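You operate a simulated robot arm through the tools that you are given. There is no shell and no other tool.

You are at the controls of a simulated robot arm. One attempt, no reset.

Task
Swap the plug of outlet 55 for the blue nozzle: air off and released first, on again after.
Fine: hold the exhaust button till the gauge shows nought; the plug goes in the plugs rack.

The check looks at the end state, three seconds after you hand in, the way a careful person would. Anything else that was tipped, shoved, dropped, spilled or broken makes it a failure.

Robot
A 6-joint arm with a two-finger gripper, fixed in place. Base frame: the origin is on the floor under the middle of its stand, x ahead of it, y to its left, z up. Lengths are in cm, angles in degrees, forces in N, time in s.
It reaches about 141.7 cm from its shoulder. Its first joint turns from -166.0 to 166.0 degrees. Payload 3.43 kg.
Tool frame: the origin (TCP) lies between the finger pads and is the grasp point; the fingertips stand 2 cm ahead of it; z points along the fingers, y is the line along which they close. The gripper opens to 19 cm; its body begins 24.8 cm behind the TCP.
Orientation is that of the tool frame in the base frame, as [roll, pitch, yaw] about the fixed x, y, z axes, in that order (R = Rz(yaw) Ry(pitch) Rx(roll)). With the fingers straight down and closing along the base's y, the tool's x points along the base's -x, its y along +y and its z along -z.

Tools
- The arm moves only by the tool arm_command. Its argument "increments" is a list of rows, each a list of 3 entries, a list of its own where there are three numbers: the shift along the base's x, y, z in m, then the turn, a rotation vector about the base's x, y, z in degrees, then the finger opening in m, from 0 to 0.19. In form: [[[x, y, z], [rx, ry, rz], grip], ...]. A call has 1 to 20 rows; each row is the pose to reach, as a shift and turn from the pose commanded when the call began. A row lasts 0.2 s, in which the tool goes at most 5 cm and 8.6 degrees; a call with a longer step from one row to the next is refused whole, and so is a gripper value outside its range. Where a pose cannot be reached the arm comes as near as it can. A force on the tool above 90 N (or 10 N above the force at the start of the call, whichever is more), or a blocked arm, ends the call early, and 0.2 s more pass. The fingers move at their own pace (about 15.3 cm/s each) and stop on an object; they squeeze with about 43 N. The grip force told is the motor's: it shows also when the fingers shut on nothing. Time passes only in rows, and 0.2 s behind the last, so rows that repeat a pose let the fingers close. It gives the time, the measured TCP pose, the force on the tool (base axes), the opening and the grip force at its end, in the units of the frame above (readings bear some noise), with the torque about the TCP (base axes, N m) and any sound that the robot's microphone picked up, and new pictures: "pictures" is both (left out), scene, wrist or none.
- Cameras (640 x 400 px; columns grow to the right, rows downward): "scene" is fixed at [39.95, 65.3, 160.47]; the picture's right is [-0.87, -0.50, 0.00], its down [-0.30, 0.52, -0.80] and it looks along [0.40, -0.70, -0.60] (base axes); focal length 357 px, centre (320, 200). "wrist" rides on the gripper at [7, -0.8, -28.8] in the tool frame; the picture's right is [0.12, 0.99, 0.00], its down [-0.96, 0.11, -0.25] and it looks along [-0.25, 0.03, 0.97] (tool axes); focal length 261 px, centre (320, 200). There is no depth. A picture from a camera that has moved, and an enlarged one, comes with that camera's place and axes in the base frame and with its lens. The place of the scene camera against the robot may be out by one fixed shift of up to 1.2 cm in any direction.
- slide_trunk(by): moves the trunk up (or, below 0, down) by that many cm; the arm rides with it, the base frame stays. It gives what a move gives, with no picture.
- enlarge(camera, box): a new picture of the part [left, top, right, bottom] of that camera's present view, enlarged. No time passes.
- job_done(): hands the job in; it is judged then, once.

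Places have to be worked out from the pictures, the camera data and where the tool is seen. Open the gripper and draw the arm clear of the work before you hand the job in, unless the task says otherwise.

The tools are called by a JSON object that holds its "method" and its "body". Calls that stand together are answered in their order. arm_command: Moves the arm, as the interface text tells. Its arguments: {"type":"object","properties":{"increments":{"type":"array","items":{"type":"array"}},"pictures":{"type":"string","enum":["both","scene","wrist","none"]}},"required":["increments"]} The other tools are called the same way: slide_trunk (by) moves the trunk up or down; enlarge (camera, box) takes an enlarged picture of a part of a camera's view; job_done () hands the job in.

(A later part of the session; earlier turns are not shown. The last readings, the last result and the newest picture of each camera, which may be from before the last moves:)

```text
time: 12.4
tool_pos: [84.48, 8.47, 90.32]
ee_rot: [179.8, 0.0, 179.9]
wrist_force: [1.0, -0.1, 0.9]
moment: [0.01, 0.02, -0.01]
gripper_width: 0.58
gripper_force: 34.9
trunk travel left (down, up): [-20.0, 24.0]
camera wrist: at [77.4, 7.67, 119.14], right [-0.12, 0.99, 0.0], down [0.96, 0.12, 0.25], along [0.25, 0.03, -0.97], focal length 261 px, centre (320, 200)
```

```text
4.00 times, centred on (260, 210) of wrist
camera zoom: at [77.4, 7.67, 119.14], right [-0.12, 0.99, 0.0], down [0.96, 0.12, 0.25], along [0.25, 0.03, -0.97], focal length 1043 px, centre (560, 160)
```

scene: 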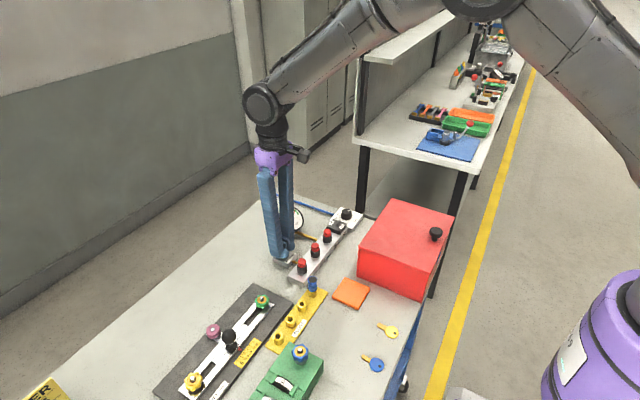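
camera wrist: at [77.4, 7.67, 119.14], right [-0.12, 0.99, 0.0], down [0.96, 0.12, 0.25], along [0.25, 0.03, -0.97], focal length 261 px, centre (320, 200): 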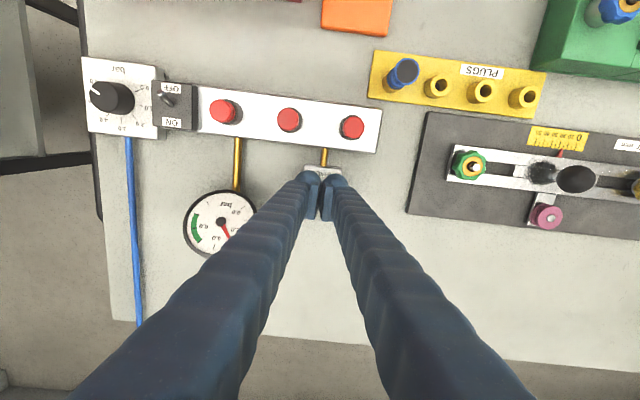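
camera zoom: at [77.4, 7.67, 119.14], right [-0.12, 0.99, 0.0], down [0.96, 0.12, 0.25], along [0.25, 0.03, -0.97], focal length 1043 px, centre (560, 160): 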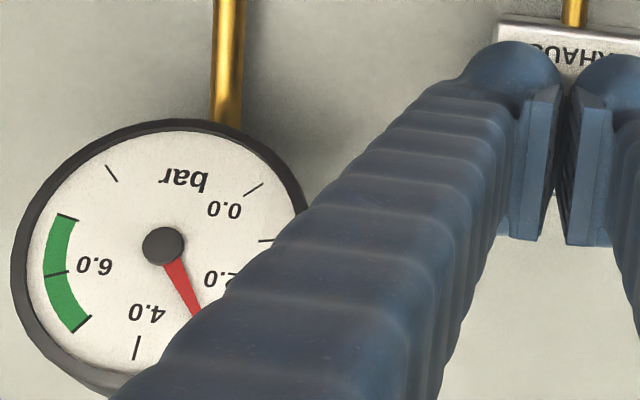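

The gauge has dropped from ~6 to ~3 bar, so the button is working at this depth. I hold the pose and check the gauge.

{"method": "arm_command", "body": {"increments": [[[0, 0, 0], [0, 0, 0], 0.0], [[0, 0, 0], [0, 0, 0], 0.0], [[0, 0, 0], [0, 0, 0], 0.0], [[0, 0, 0], [0, 0, 0], 0.0], [[0, 0, 0], [0, 0, 0], 0.0], [[0, 0, 0], [0, 0, 0], 0.0], [[0, 0, 0], [0, 0, 0], 0.0], [[0, 0, 0], [0, 0, 0], 0.0], [[0, 0, 0], [0, 0, 0], 0.0], [[0, 0, 0], [0, 0, 0], 0.0]], "pictures": "both"}}

{"method": "enlarge", "body": {"camera": "wrist", "box": [180, 160, 340, 260]}}

{"method": "enlarge", "body": {"camera": "scene", "box": [250, 200, 320, 280]}}

```text
time: 14.6
tool_pos: [84.45, 8.5, 90.35]
ee_rot: [180.0, 0.1, 180.0]
wrist_force: [-0.2, 1.2, 2.4]
moment: [0.03, 0.02, 0.02]
gripper_width: 0.6
gripper_force: 34.8
trunk travel left (down, up): [-20.0, 24.0]
camera wrist: at [77.39, 7.67, 119.13], right [-0.12, 0.99, 0.0], down [0.96, 0.12, 0.25], along [0.24, 0.03, -0.97], focal length 261 px, centre (320, 200)
```

scene: 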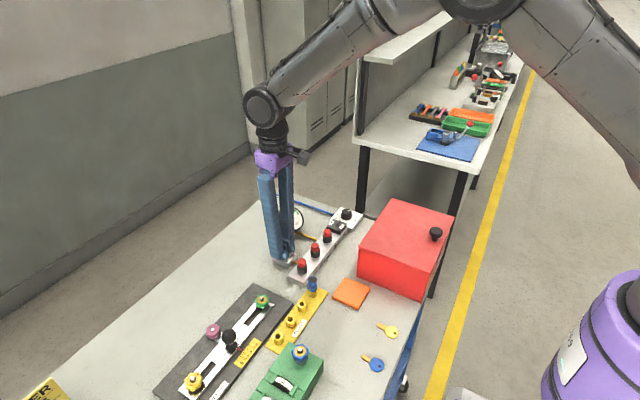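
wrist: 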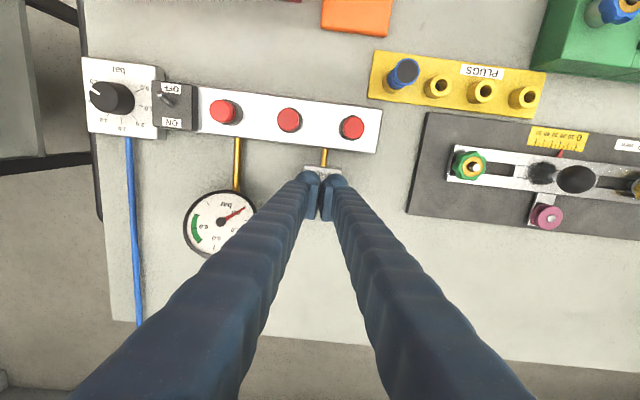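

```text
4.00 times, centred on (260, 210) of wrist
camera zoom: at [77.39, 7.67, 119.13], right [-0.12, 0.99, 0.0], down [0.96, 0.12, 0.25], along [0.24, 0.03, -0.97], focal length 1043 px, centre (560, 160)
```

zoom: 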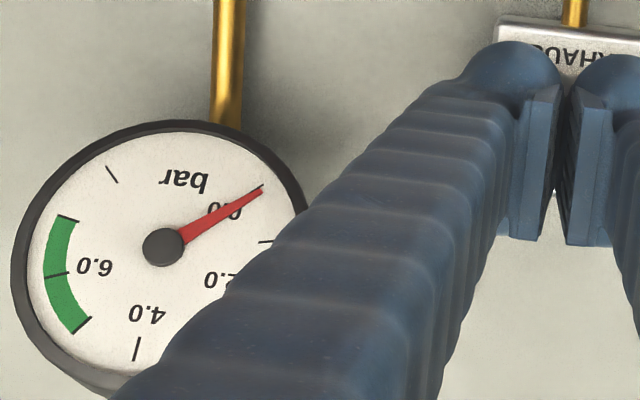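

```text
5.00 times, centred on (285, 240) of scene
camera zoom: at [39.95, 65.3, 160.47], right [-0.87, -0.5, 0.0], down [-0.3, 0.52, -0.8], along [0.4, -0.7, -0.6], focal length 1783 px, centre (495, 0)
```

zoom: 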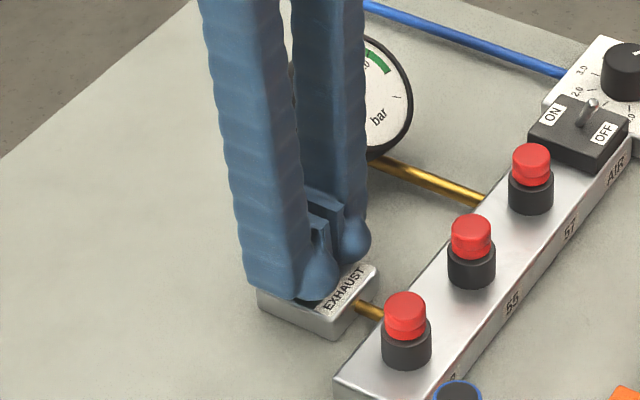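

The gauge needle now sits on 0.0. I hold a further second to be certain, then lift straight off the button and check the gauge again.

{"method": "arm_command", "body": {"increments": [[[0, 0, 0], [0, 0, 0], 0.0], [[0, 0, 0], [0, 0, 0], 0.0], [[0, 0, 0], [0, 0, 0], 0.0], [[0, 0, 0], [0, 0, 0], 0.0], [[0, 0, 0], [0, 0, 0], 0.0], [[0, 0, 0.01], [0, 0, 0], 0.0], [[0, 0, 0.04], [0, 0, 0], 0.0], [[0, 0, 0.08], [0, 0, 0], 0.0], [[0, 0, 0.12], [0, 0, 0], 0.0], [[0, 0, 0.12], [0, 0, 0], 0.0]], "pictures": "both"}}

{"method": "enlarge", "body": {"camera": "scene", "box": [250, 190, 370, 290]}}

{"method": "enlarge", "body": {"camera": "wrist", "box": [200, 140, 400, 265]}}

```text
time: 16.8
tool_pos: [84.64, 8.41, 102.28]
ee_rot: [-180.0, -0.1, -180.0]
wrist_force: [0.5, 0.0, -0.8]
moment: [-0.03, 0.0, -0.02]
gripper_width: 0.02
gripper_force: 34.2
trunk travel left (down, up): [-20.0, 24.0]
camera wrist: at [77.58, 7.67, 131.0], right [-0.12, 0.99, 0.0], down [0.96, 0.12, 0.25], along [0.24, 0.03, -0.97], focal length 261 px, centre (320, 200)
```

scene: 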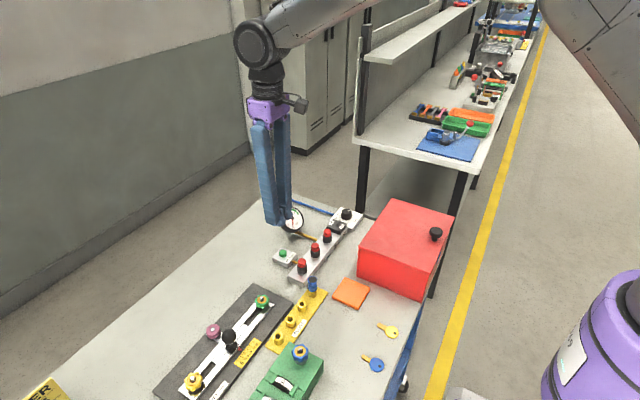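
wrist: 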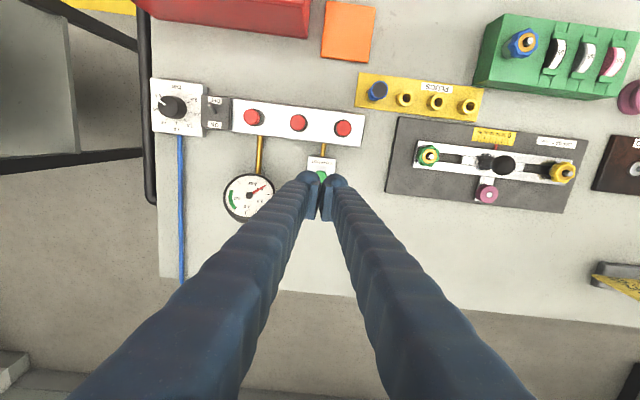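

```text
4.00 times, centred on (310, 240) of scene
camera zoom: at [39.95, 65.3, 160.47], right [-0.87, -0.5, 0.0], down [-0.3, 0.52, -0.8], along [0.4, -0.7, -0.6], focal length 1426 px, centre (360, 40)
```

zoom: 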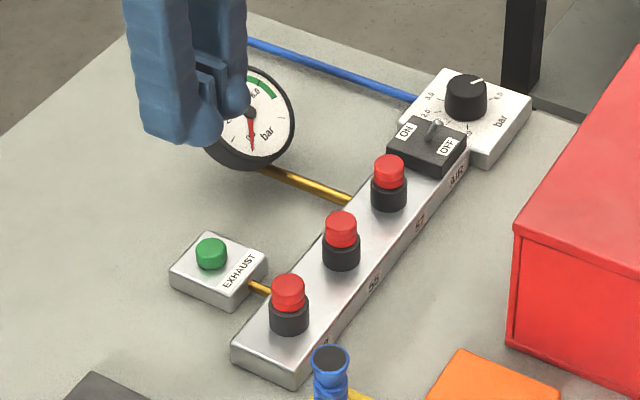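

```text
3.20 times, centred on (300, 202) of wrist
camera zoom: at [77.58, 7.67, 131.0], right [-0.12, 0.99, 0.0], down [0.96, 0.12, 0.25], along [0.24, 0.03, -0.97], focal length 834 px, centre (384, 192)
```

zoom: 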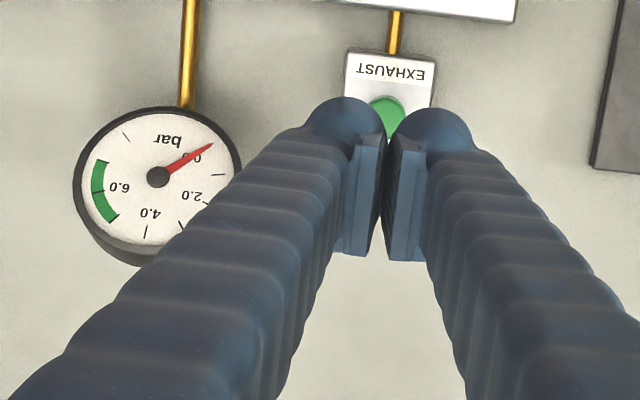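

Gauge stays at zero with the button released and the air OFF. Now I move over plug 55 and turn the tool 90° about vertical so the fingers close along x, well clear of the neighbouring plugs, opening to 6 cm.

{"method": "arm_command", "body": {"increments": [[[-0.007, -0.004, 0], [0, 0, 8.2], 0.06], [[-0.014, -0.008, 0], [0, 0, 16.4], 0.06], [[-0.021, -0.012, 0], [0, 0, 24.6], 0.06], [[-0.028, -0.016, 0], [0, 0, 32.8], 0.06], [[-0.035, -0.02, 0], [0, 0, 41.0], 0.06], [[-0.042, -0.024, 0], [0, 0, 49.2], 0.06], [[-0.049, -0.028, 0], [0, 0, 57.4], 0.06], [[-0.056, -0.032, 0], [0, 0, 65.6], 0.06], [[-0.063, -0.036, 0], [0, 0, 73.8], 0.06], [[-0.07, -0.04, 0], [0, 0, 82.0], 0.06], [[-0.078, -0.041, 0], [0, 0, 90.0], 0.06], [[-0.078, -0.041, 0], [0, 0, 90.0], 0.06]], "pictures": "both"}}

{"method": "enlarge", "body": {"camera": "wrist", "box": [260, 150, 380, 250]}}

{"method": "enlarge", "body": {"camera": "scene", "box": [270, 180, 370, 290]}}

```text
time: 19.4
tool_pos: [76.65, 4.47, 102.25]
ee_rot: [180.0, 0.0, -89.9]
wrist_force: [-0.2, 0.5, 0.6]
moment: [-0.01, 0.03, -0.03]
gripper_width: 6.0
gripper_force: 0.1
trunk travel left (down, up): [-20.0, 24.0]
camera wrist: at [77.51, -2.67, 131.02], right [-0.99, -0.12, 0.0], down [-0.12, 0.96, 0.25], along [-0.03, 0.25, -0.97], focal length 261 px, centre (320, 200)
```

scene: 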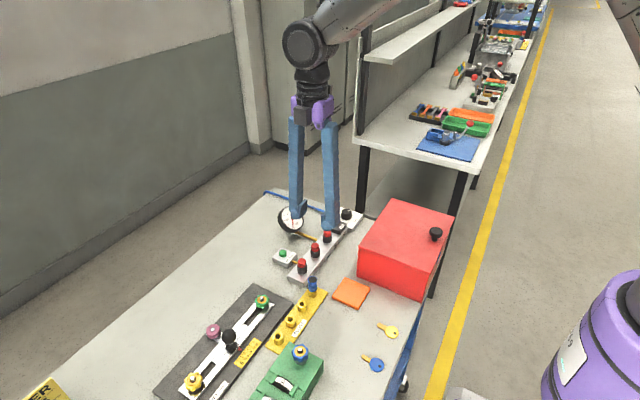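
wrist: 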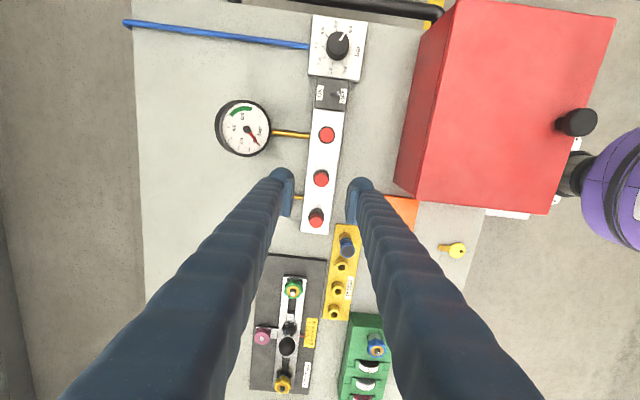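

```text
4.00 times, centred on (320, 200) of wrist
camera zoom: at [77.51, -2.67, 131.02], right [-0.99, -0.12, 0.0], down [-0.12, 0.96, 0.25], along [-0.03, 0.25, -0.97], focal length 1043 px, centre (320, 200)
```

zoom: 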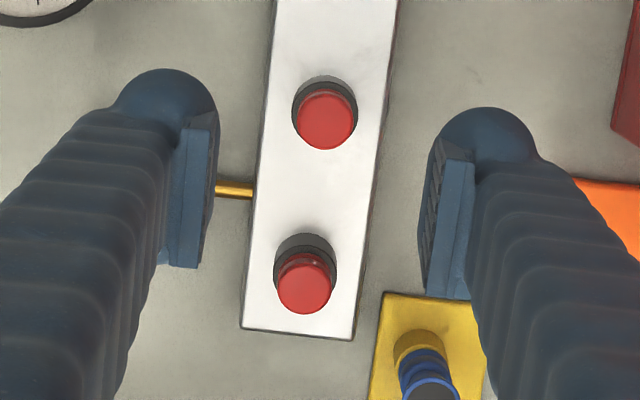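

```text
3.64 times, centred on (320, 235) of scene
camera zoom: at [39.95, 65.3, 160.47], right [-0.87, -0.5, 0.0], down [-0.3, 0.52, -0.8], along [0.4, -0.7, -0.6], focal length 1297 px, centre (320, 73)
```

zoom: 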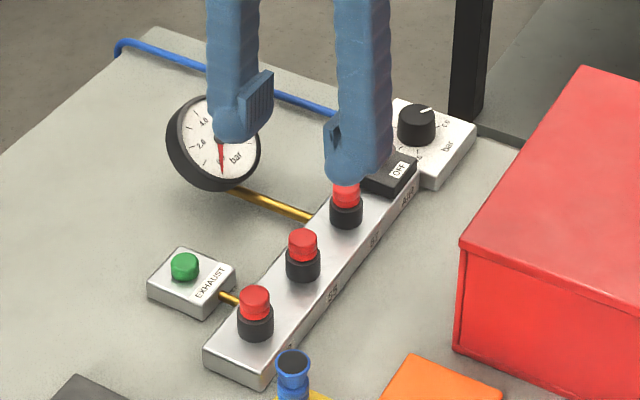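

The tool is now turned with fingers along x above the manifold. I zoom in on the pads to see how far down they reach relative to the fingertips.

{"method": "enlarge", "body": {"camera": "scene", "box": [280, 170, 350, 240]}}

{"method": "enlarge", "body": {"camera": "wrist", "box": [290, 160, 350, 200]}}

{"method": "enlarge", "body": {"camera": "scene", "box": [295, 225, 335, 280]}}

```text
5.71 times, centred on (315, 205) of scene
camera zoom: at [39.95, 65.3, 160.47], right [-0.87, -0.5, 0.0], down [-0.3, 0.52, -0.8], along [0.4, -0.7, -0.6], focal length 2038 px, centre (349, 171)
```

zoom: 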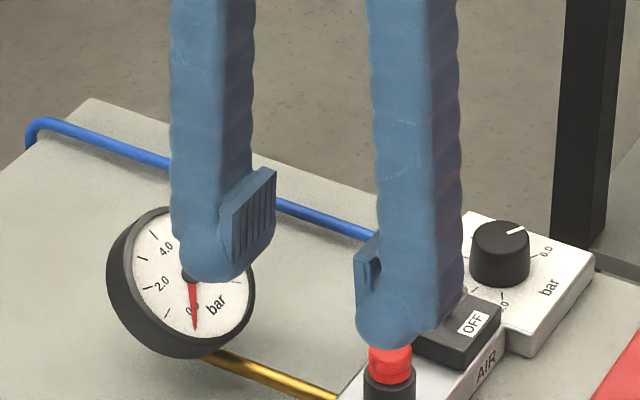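

```text
10.00 times, centred on (320, 180) of wrist
camera zoom: at [77.51, -2.67, 131.02], right [-0.99, -0.12, 0.0], down [-0.12, 0.96, 0.25], along [-0.03, 0.25, -0.97], focal length 2606 px, centre (320, 400)
```

zoom: 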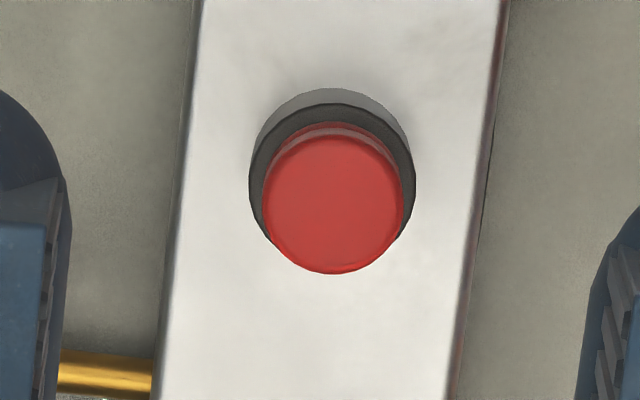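

```text
7.27 times, centred on (315, 252) of scene
camera zoom: at [39.95, 65.3, 160.47], right [-0.87, -0.5, 0.0], down [-0.3, 0.52, -0.8], along [0.4, -0.7, -0.6], focal length 2594 px, centre (356, -182)
```

zoom: 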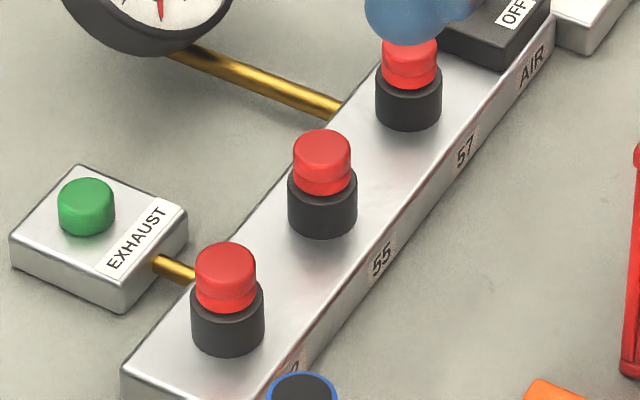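

Plug 55 appears about 2–3 mm to the -x side of the tool centre. I correct that, narrow the opening to 4.6 cm and descend so the fingertips straddle just the upper part of the cap.

{"method": "arm_command", "body": {"increments": [[[-0.002, 0.0, -0.03], [0, 0, 0], 0.046], [[-0.002, 0.0, -0.06], [0, 0, 0], 0.046], [[-0.002, 0.0, -0.08], [0, 0, 0], 0.046], [[-0.002, 0.0, -0.093], [0, 0, 0], 0.046], [[-0.002, 0.0, -0.093], [0, 0, 0], 0.046]], "pictures": "both"}}

{"method": "enlarge", "body": {"camera": "wrist", "box": [260, 150, 380, 250]}}

{"method": "enlarge", "body": {"camera": "scene", "box": [280, 205, 350, 275]}}

```text
time: 20.6
tool_pos: [76.54, 4.25, 93.1]
ee_rot: [-179.9, 0.0, -89.9]
wrist_force: [0.1, 0.4, 0.7]
moment: [-0.04, 0.02, 0.01]
gripper_width: 4.59
gripper_force: 0.0
trunk travel left (down, up): [-20.0, 24.0]
camera wrist: at [77.31, -2.76, 121.83], right [-0.99, -0.12, 0.0], down [-0.12, 0.96, 0.25], along [-0.03, 0.25, -0.97], focal length 261 px, centre (320, 200)
```

scene: 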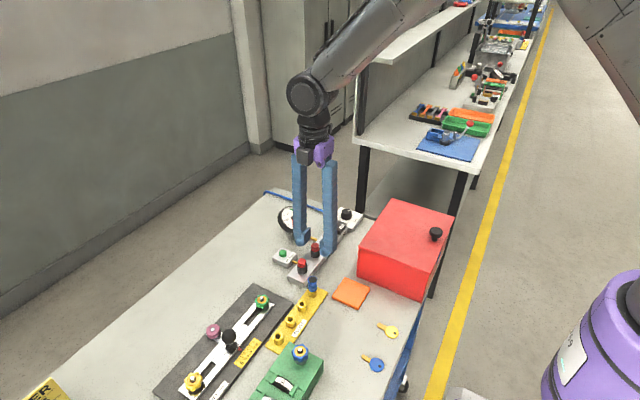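
wrist: 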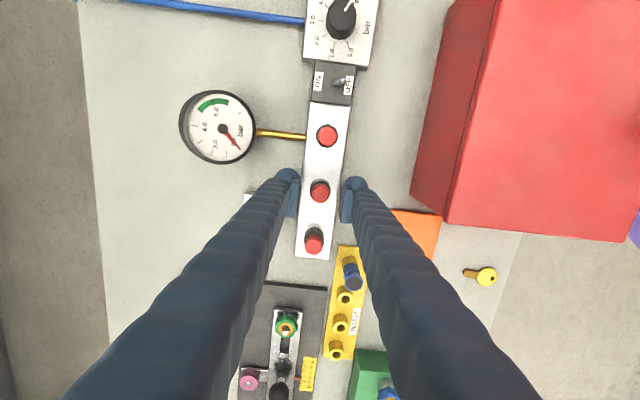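

```text
4.00 times, centred on (320, 200) of wrist
camera zoom: at [77.31, -2.76, 121.83], right [-0.99, -0.12, 0.0], down [-0.12, 0.96, 0.25], along [-0.03, 0.25, -0.97], focal length 1043 px, centre (320, 200)
```

zoom: 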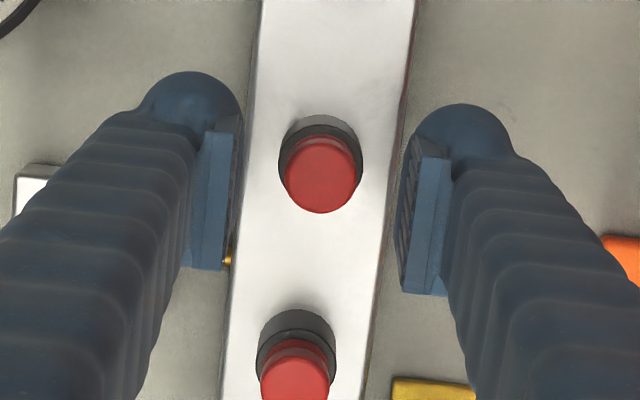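

```text
5.71 times, centred on (315, 240) of scene
camera zoom: at [39.95, 65.3, 160.47], right [-0.87, -0.5, 0.0], down [-0.3, 0.52, -0.8], along [0.4, -0.7, -0.6], focal length 2038 px, centre (349, -29)
```

zoom: 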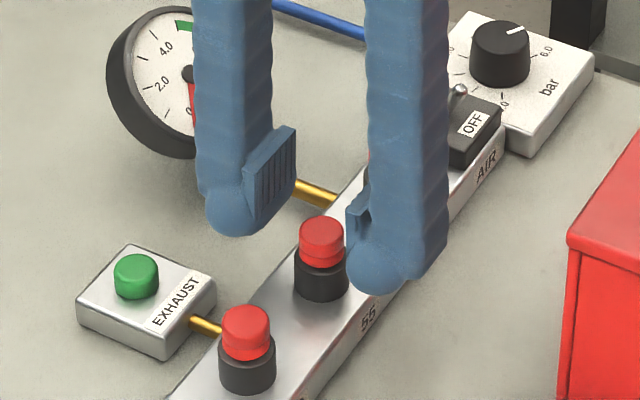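

The cap is centred between the pads in x. I zoom in tightly to judge how the pad bottoms and rounded tips sit relative to the cap and collar heights.

{"method": "enlarge", "body": {"camera": "scene", "box": [295, 220, 340, 265]}}

{"method": "enlarge", "body": {"camera": "wrist", "box": [285, 165, 355, 235]}}

```text
8.89 times, centred on (318, 242) of scene
camera zoom: at [39.95, 65.3, 160.47], right [-0.87, -0.5, 0.0], down [-0.3, 0.52, -0.8], along [0.4, -0.7, -0.6], focal length 3170 px, centre (342, -178)
```

zoom: 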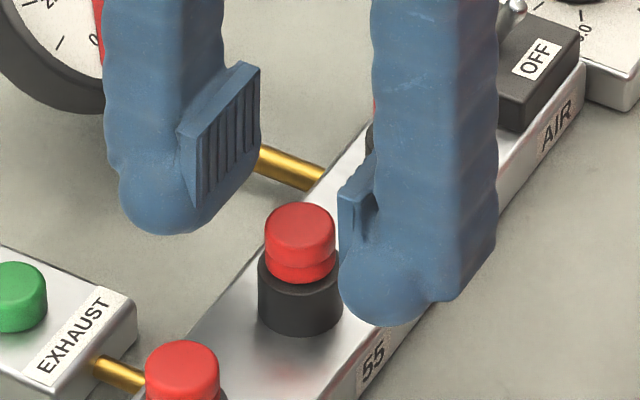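

```text
5.71 times, centred on (320, 200) of wrist
camera zoom: at [77.31, -2.76, 121.83], right [-0.99, -0.12, 0.0], down [-0.12, 0.96, 0.25], along [-0.03, 0.25, -0.97], focal length 1489 px, centre (320, 200)
```

zoom: 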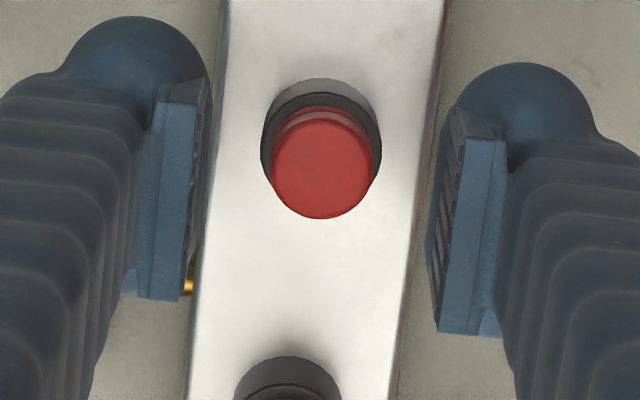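

In the scene view the pad bottoms are still about 1.3 cm above the cap top, and the rounded tips about level with the cap's upper part. I lower 1.8 cm more and shift 3 mm in -y to centre the pads on the plug, keeping the tips above the manifold.

{"method": "arm_command", "body": {"increments": [[[0.0, -0.003, -0.006], [0, 0, 0], 0.046], [[0.0, -0.003, -0.012], [0, 0, 0], 0.046], [[0.0, -0.003, -0.018], [0, 0, 0], 0.046], [[0.0, -0.003, -0.018], [0, 0, 0], 0.046]], "pictures": "both"}}

{"method": "enlarge", "body": {"camera": "scene", "box": [295, 220, 340, 265]}}

{"method": "enlarge", "body": {"camera": "wrist", "box": [285, 165, 355, 235]}}

```text
time: 21.6
tool_pos: [76.68, 3.9, 91.34]
ee_rot: [179.9, 0.0, -89.9]
wrist_force: [-0.4, -0.3, -0.9]
moment: [-0.02, -0.03, -0.02]
gripper_width: 4.57
gripper_force: 0.0
trunk travel left (down, up): [-20.0, 24.0]
camera wrist: at [77.44, -3.04, 120.02], right [-0.99, -0.12, 0.0], down [-0.12, 0.96, 0.25], along [-0.03, 0.25, -0.97], focal length 261 px, centre (320, 200)
```

scene: 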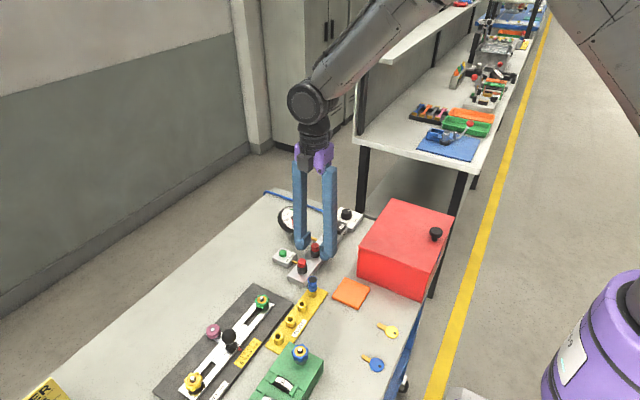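
wrist: 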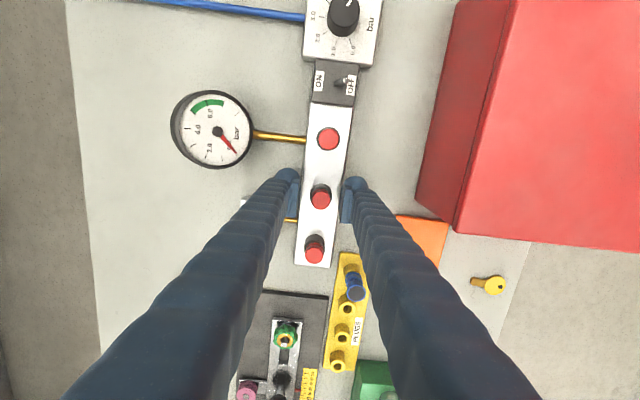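

```text
8.89 times, centred on (318, 242) of scene
camera zoom: at [39.95, 65.3, 160.47], right [-0.87, -0.5, 0.0], down [-0.3, 0.52, -0.8], along [0.4, -0.7, -0.6], focal length 3170 px, centre (342, -178)
```

zoom: 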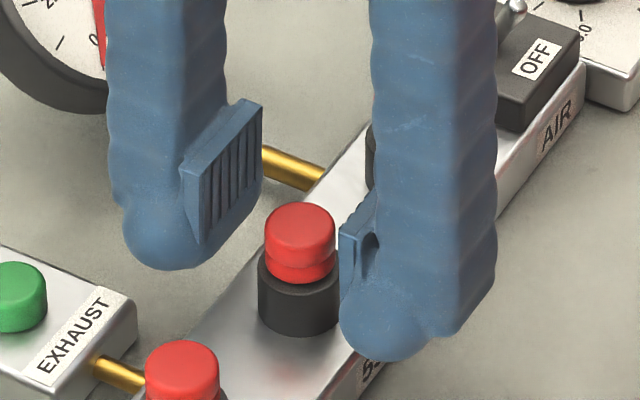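

```text
5.71 times, centred on (320, 200) of wrist
camera zoom: at [77.44, -3.04, 120.02], right [-0.99, -0.12, 0.0], down [-0.12, 0.96, 0.25], along [-0.03, 0.25, -0.97], focal length 1489 px, centre (320, 200)
```

zoom: 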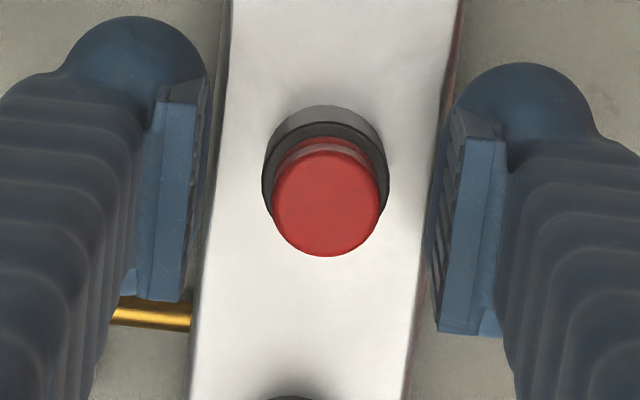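

Pad bottoms are now about level with the cap top, and the cap (≈2.1 cm) and collar (≈2.6 cm) differ in diameter. I close here: a width near 2.1 means I hold the cap, near 2.6 means I touched the collar.

{"method": "arm_command", "body": {"increments": [[[0, 0, 0], [0, 0, 0], 0.03], [[0, 0, 0], [0, 0, 0], 0.02], [[0, 0, 0], [0, 0, 0], 0.01], [[0, 0, 0], [0, 0, 0], 0.01]], "pictures": "both"}}

{"method": "enlarge", "body": {"camera": "scene", "box": [295, 220, 340, 265]}}

{"method": "enlarge", "body": {"camera": "wrist", "box": [285, 165, 355, 235]}}

```text
time: 22.6
tool_pos: [76.54, 3.96, 91.68]
ee_rot: [-179.8, 0.0, -90.0]
wrist_force: [-8.0, 0.0, 42.7]
moment: [0.13, 0.45, 0.03]
gripper_width: 1.81
gripper_force: 42.4
trunk travel left (down, up): [-20.0, 24.0]
camera wrist: at [77.16, -3.05, 120.42], right [-0.99, -0.12, 0.0], down [-0.12, 0.96, 0.25], along [-0.03, 0.25, -0.97], focal length 261 px, centre (320, 200)
```

scene: 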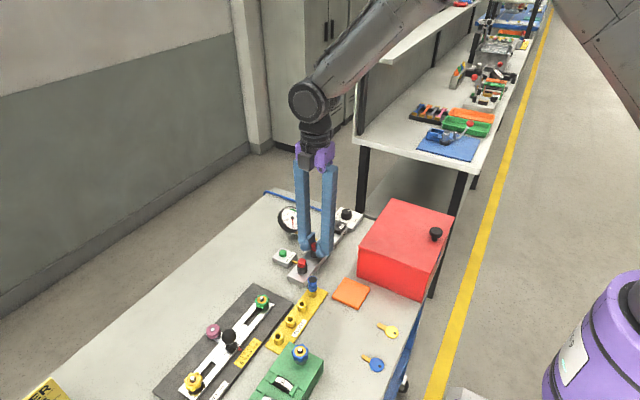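
wrist: 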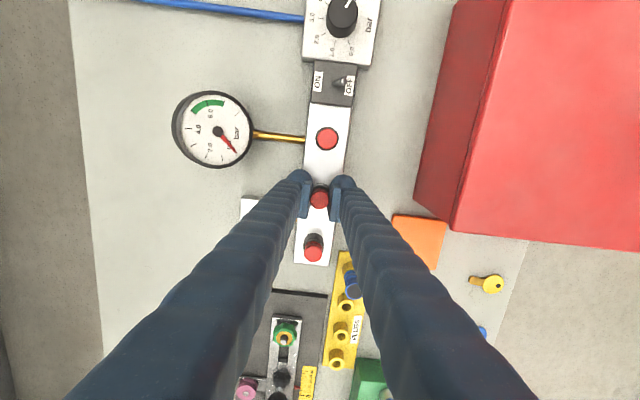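

```text
8.89 times, centred on (318, 242) of scene
camera zoom: at [39.95, 65.3, 160.47], right [-0.87, -0.5, 0.0], down [-0.3, 0.52, -0.8], along [0.4, -0.7, -0.6], focal length 3170 px, centre (342, -178)
```

zoom: 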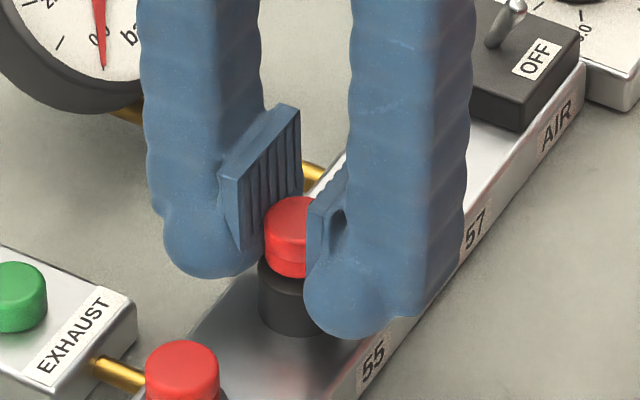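

```text
5.71 times, centred on (320, 200) of wrist
camera zoom: at [77.16, -3.05, 120.42], right [-0.99, -0.12, 0.0], down [-0.12, 0.96, 0.25], along [-0.03, 0.25, -0.97], focal length 1489 px, centre (320, 200)
```

zoom: 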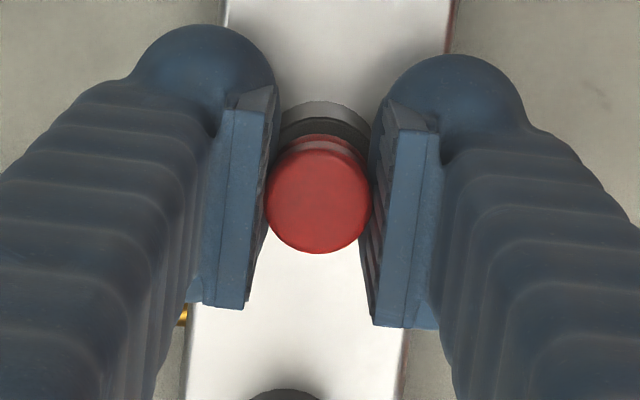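

The grip closed to 1.81 with the tips wedged slightly up against the collar (tool pushed up ~3.5 mm, 43 N). I relieve that by raising the command 4 mm and look again before pulling.

{"method": "arm_command", "body": {"increments": [[[0, 0, 0.002], [0, 0, 0], 0.0], [[0, 0, 0.004], [0, 0, 0], 0.0], [[0, 0, 0.005], [0, 0, 0], 0.0], [[0, 0, 0.005], [0, 0, 0], 0.0]], "pictures": "both"}}

{"method": "enlarge", "body": {"camera": "scene", "box": [295, 220, 340, 265]}}

{"method": "enlarge", "body": {"camera": "wrist", "box": [285, 165, 355, 235]}}

```text
time: 23.6
tool_pos: [76.42, 3.99, 91.62]
ee_rot: [179.9, 0.1, -89.9]
wrist_force: [1.1, 0.2, 4.0]
moment: [0.05, -0.07, 0.04]
gripper_width: 1.8
gripper_force: 43.2
trunk travel left (down, up): [-20.0, 24.0]
camera wrist: at [77.32, -3.04, 120.48], right [-0.99, -0.12, 0.0], down [-0.12, 0.96, 0.25], along [-0.03, 0.25, -0.97], focal length 261 px, centre (320, 200)
```

scene: 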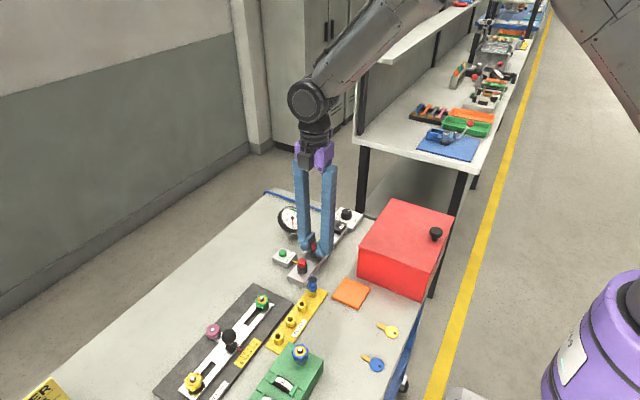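
wrist: 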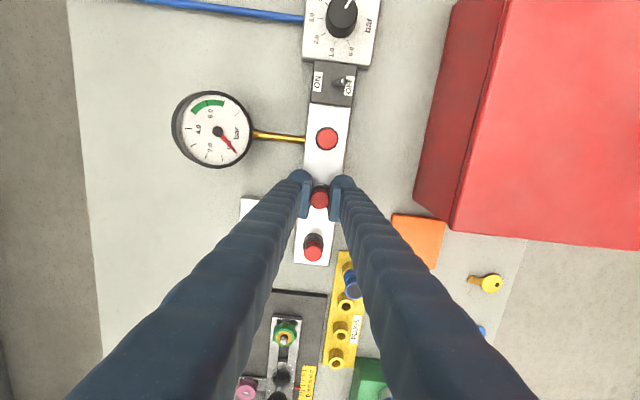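

```text
8.89 times, centred on (318, 242) of scene
camera zoom: at [39.95, 65.3, 160.47], right [-0.87, -0.5, 0.0], down [-0.3, 0.52, -0.8], along [0.4, -0.7, -0.6], focal length 3170 px, centre (342, -178)
```

zoom: 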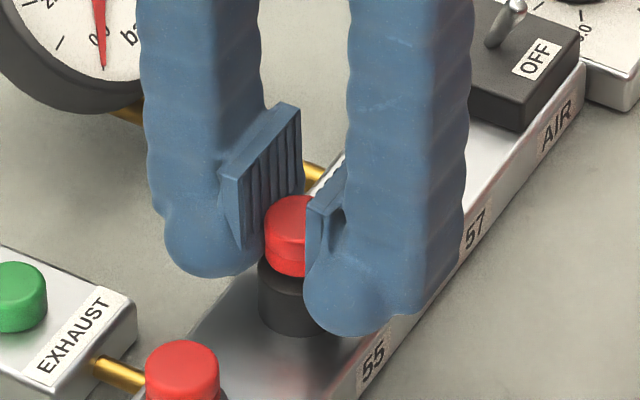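

```text
5.71 times, centred on (320, 200) of wrist
camera zoom: at [77.32, -3.04, 120.48], right [-0.99, -0.12, 0.0], down [-0.12, 0.96, 0.25], along [-0.03, 0.25, -0.97], focal length 1489 px, centre (320, 200)
```

zoom: 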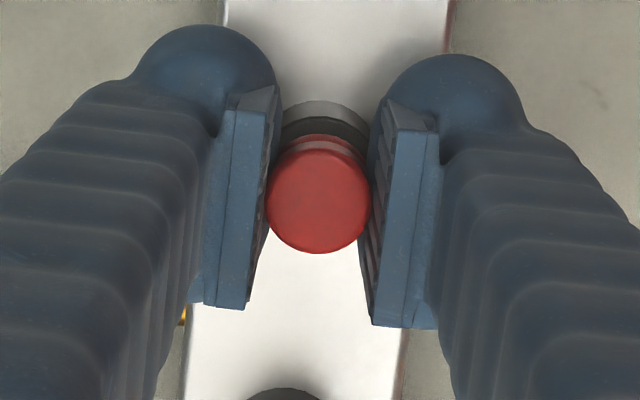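

The cap seems held (width 1.8, force nearly zero) and appears about 3 mm higher than before. I now pull straight up in small steps.

{"method": "arm_command", "body": {"increments": [[[0, 0, 0.003], [0, 0, 0], 0.0], [[0, 0, 0.006], [0, 0, 0], 0.0], [[0, 0, 0.009], [0, 0, 0], 0.0], [[0, 0, 0.012], [0, 0, 0], 0.0], [[0, 0, 0.015], [0, 0, 0], 0.0]], "pictures": "both"}}

{"method": "enlarge", "body": {"camera": "scene", "box": [295, 220, 340, 265]}}

{"method": "enlarge", "body": {"camera": "wrist", "box": [285, 165, 355, 235]}}

```text
time: 24.8
tool_pos: [76.64, 4.11, 93.3]
ee_rot: [179.9, 0.0, -89.9]
wrist_force: [0.7, -0.3, 0.0]
moment: [0.0, 0.03, 0.0]
gripper_width: 1.75
gripper_force: 43.2
trunk travel left (down, up): [-20.0, 24.0]
camera wrist: at [77.36, -2.97, 122.06], right [-0.99, -0.12, 0.0], down [-0.12, 0.96, 0.25], along [-0.03, 0.25, -0.97], focal length 261 px, centre (320, 200)
```

scene: 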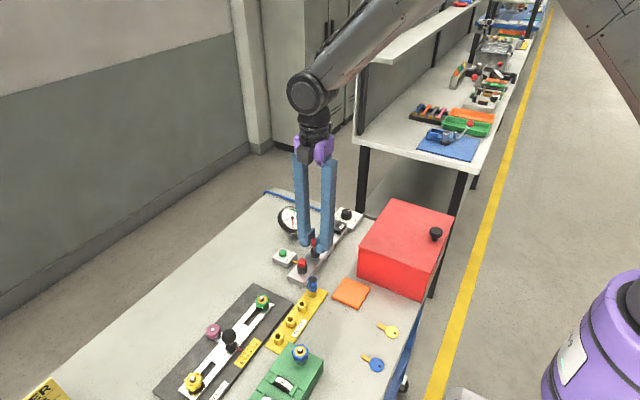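
wrist: 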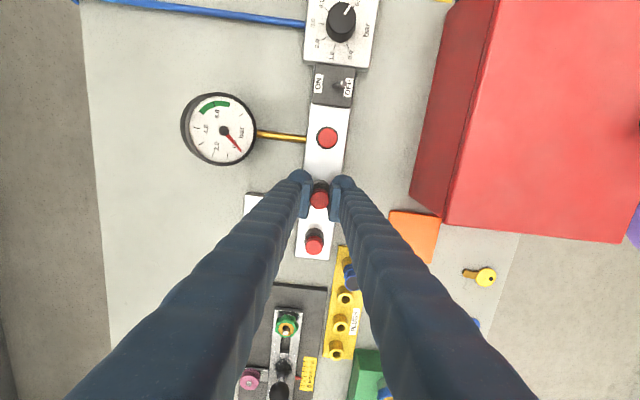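

```text
8.89 times, centred on (318, 242) of scene
camera zoom: at [39.95, 65.3, 160.47], right [-0.87, -0.5, 0.0], down [-0.3, 0.52, -0.8], along [0.4, -0.7, -0.6], focal length 3170 px, centre (342, -178)
```

zoom: 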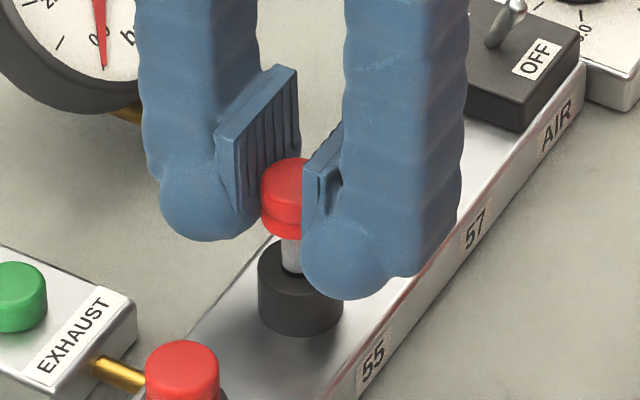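

```text
5.71 times, centred on (320, 200) of wrist
camera zoom: at [77.36, -2.97, 122.06], right [-0.99, -0.12, 0.0], down [-0.12, 0.96, 0.25], along [-0.03, 0.25, -0.97], focal length 1489 px, centre (320, 200)
```

zoom: 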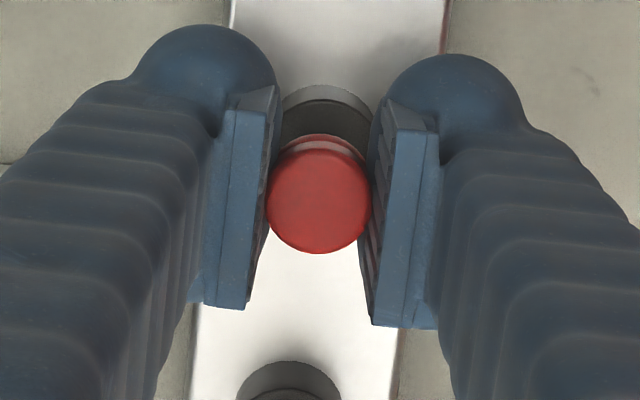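

The plug is coming out cleanly: its grey stem is visible under the cap and the pull force is nil. I lift it fully clear of the outlet.

{"method": "arm_command", "body": {"increments": [[[0, 0, 0.02], [0, 0, 0], 0.0], [[0, 0, 0.045], [0, 0, 0], 0.0], [[0, 0, 0.07], [0, 0, 0], 0.0], [[0, 0, 0.09], [0, 0, 0], 0.0], [[0, 0, 0.09], [0, 0, 0], 0.0]], "pictures": "both"}}

{"method": "enlarge", "body": {"camera": "scene", "box": [285, 180, 345, 250]}}

{"method": "enlarge", "body": {"camera": "wrist", "box": [285, 165, 355, 235]}}

```text
time: 26.0
tool_pos: [76.66, 3.99, 102.26]
ee_rot: [179.9, 0.0, -89.9]
wrist_force: [0.6, -0.7, -0.7]
moment: [0.0, 0.03, 0.0]
gripper_width: 1.76
gripper_force: 43.1
trunk travel left (down, up): [-20.0, 24.0]
camera wrist: at [77.48, -3.0, 131.11], right [-0.99, -0.12, 0.0], down [-0.12, 0.96, 0.25], along [-0.03, 0.25, -0.97], focal length 261 px, centre (320, 200)
```

scene: 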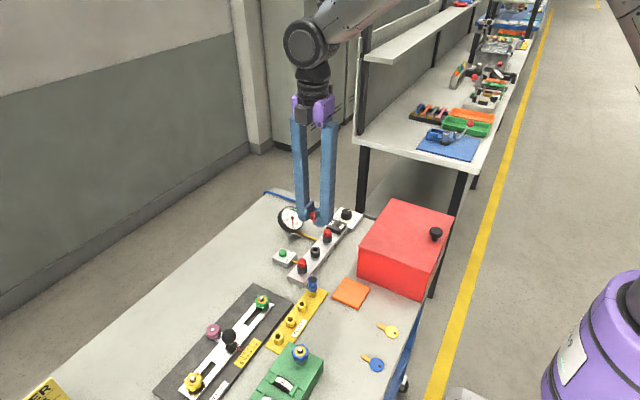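
wrist: 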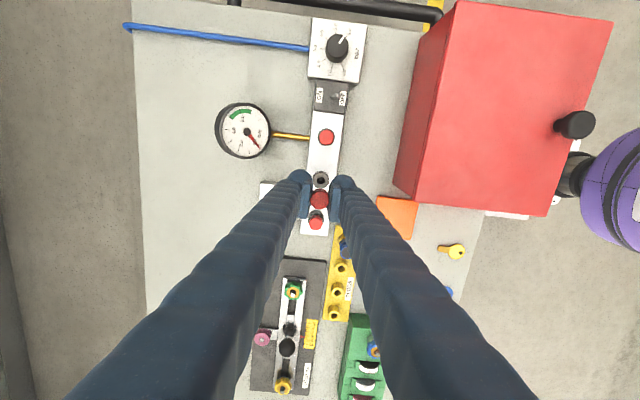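

```text
5.71 times, centred on (315, 215) of scene
camera zoom: at [39.95, 65.3, 160.47], right [-0.87, -0.5, 0.0], down [-0.3, 0.52, -0.8], along [0.4, -0.7, -0.6], focal length 2038 px, centre (349, 114)
```

zoom: 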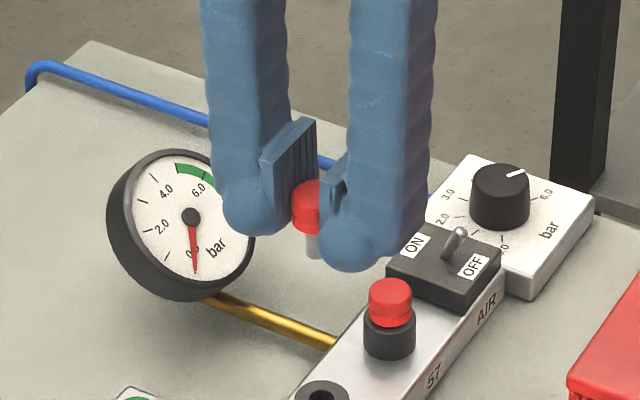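

```text
5.71 times, centred on (320, 200) of wrist
camera zoom: at [77.48, -3.0, 131.11], right [-0.99, -0.12, 0.0], down [-0.12, 0.96, 0.25], along [-0.03, 0.25, -0.97], focal length 1489 px, centre (320, 200)
```

zoom: 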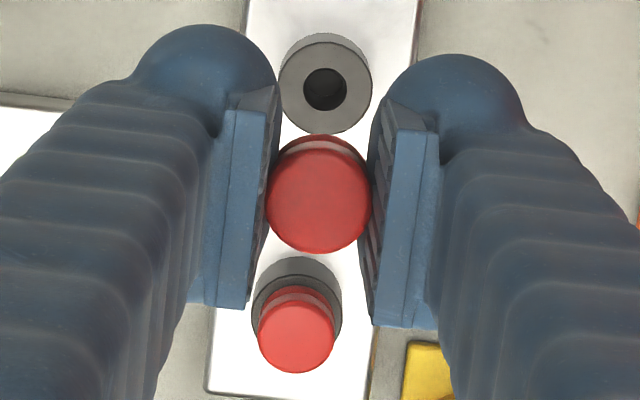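

The plug is out and held, and the open outlet 55 sits at about (76.46, 4.27). I now measure the rack holes from this new viewpoint before moving.

{"method": "enlarge", "body": {"camera": "wrist", "box": [310, 225, 390, 325]}}

{"method": "enlarge", "body": {"camera": "scene", "box": [260, 270, 340, 350]}}

```text
4.00 times, centred on (350, 275) of wrist
camera zoom: at [77.48, -3.0, 131.11], right [-0.99, -0.12, 0.0], down [-0.12, 0.96, 0.25], along [-0.03, 0.25, -0.97], focal length 1043 px, centre (200, -100)
```

zoom: 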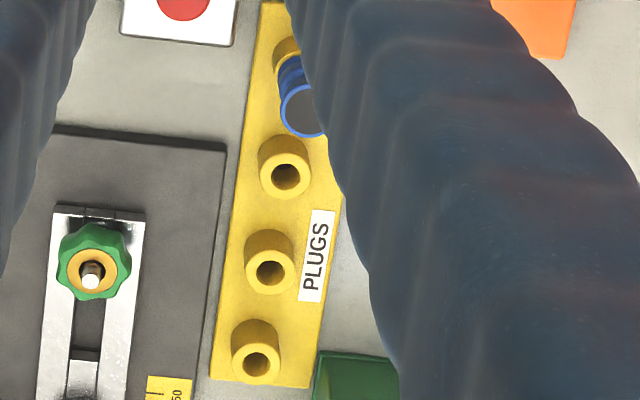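

```text
5.00 times, centred on (300, 310) of scene
camera zoom: at [39.95, 65.3, 160.47], right [-0.87, -0.5, 0.0], down [-0.3, 0.52, -0.8], along [0.4, -0.7, -0.6], focal length 1783 px, centre (420, -350)
```

zoom: 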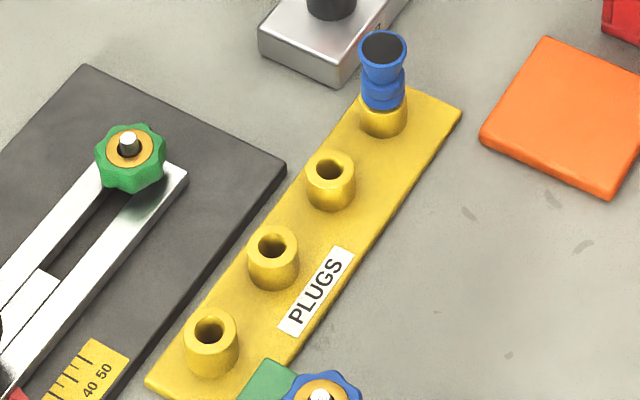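

Rack hole 3 triangulates to (70.8, 25.3, top z≈88.4), with free space around it. I carry the plug over at z≈102, keeping it about 10 cm above everything.

{"method": "arm_command", "body": {"increments": [[[-0.011, 0.042, 0], [0, 0, 0], 0.0], [[-0.022, 0.084, 0], [0, 0, 0], 0.0], [[-0.033, 0.126, 0], [0, 0, 0], 0.0], [[-0.045, 0.168, 0], [0, 0, 0], 0.0], [[-0.057, 0.21, 0], [0, 0, 0], 0.0], [[-0.057, 0.21, 0], [0, 0, 0], 0.0], [[-0.057, 0.21, 0], [0, 0, 0], 0.0]], "pictures": "both"}}

{"method": "enlarge", "body": {"camera": "wrist", "box": [285, 150, 355, 220]}}

{"method": "enlarge", "body": {"camera": "scene", "box": [250, 220, 350, 340]}}

```text
time: 27.6
tool_pos: [70.74, 24.69, 101.99]
ee_rot: [179.9, 0.0, -90.1]
wrist_force: [0.5, 0.1, 0.0]
moment: [0.08, 0.02, -0.01]
gripper_width: 1.79
gripper_force: 42.9
trunk travel left (down, up): [-20.0, 24.0]
camera wrist: at [71.48, 17.67, 130.77], right [-0.99, -0.12, 0.0], down [-0.12, 0.96, 0.25], along [-0.03, 0.25, -0.97], focal length 261 px, centre (320, 200)
```

scene: 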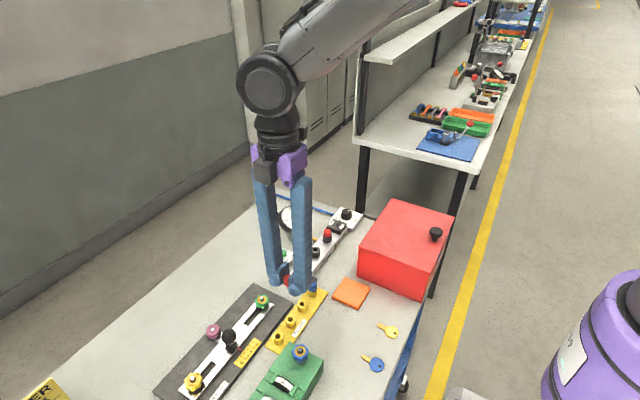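
wrist: 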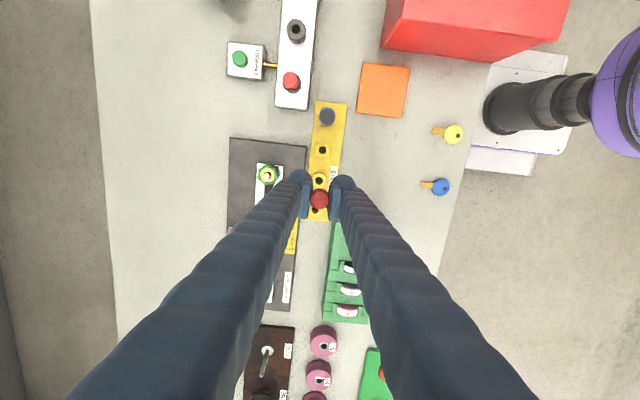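

```text
5.71 times, centred on (320, 185) of wrist
camera zoom: at [71.48, 17.67, 130.77], right [-0.99, -0.12, 0.0], down [-0.12, 0.96, 0.25], along [-0.03, 0.25, -0.97], focal length 1489 px, centre (320, 286)
```

zoom: 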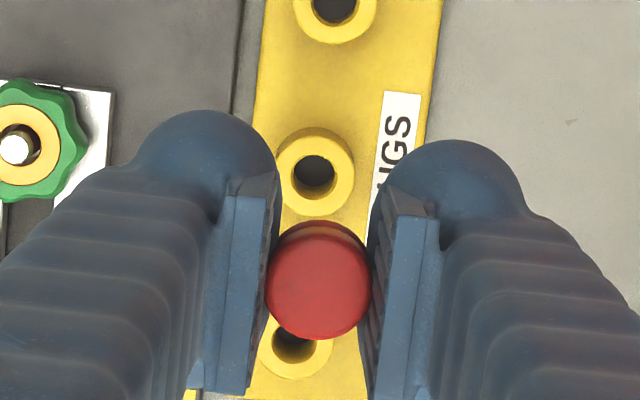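

```text
3.33 times, centred on (300, 280) of scene
camera zoom: at [39.95, 65.3, 160.47], right [-0.87, -0.5, 0.0], down [-0.3, 0.52, -0.8], along [0.4, -0.7, -0.6], focal length 1189 px, centre (387, -67)
```

zoom: 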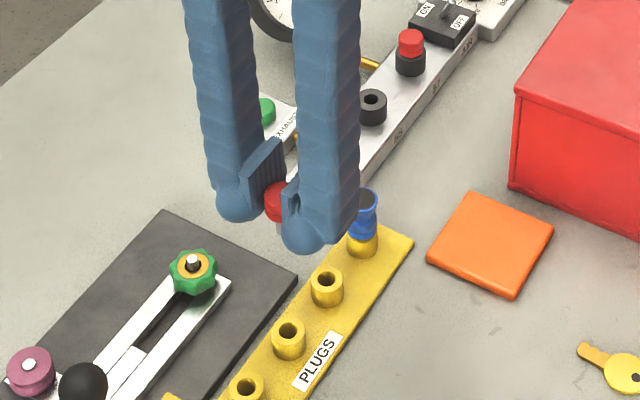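

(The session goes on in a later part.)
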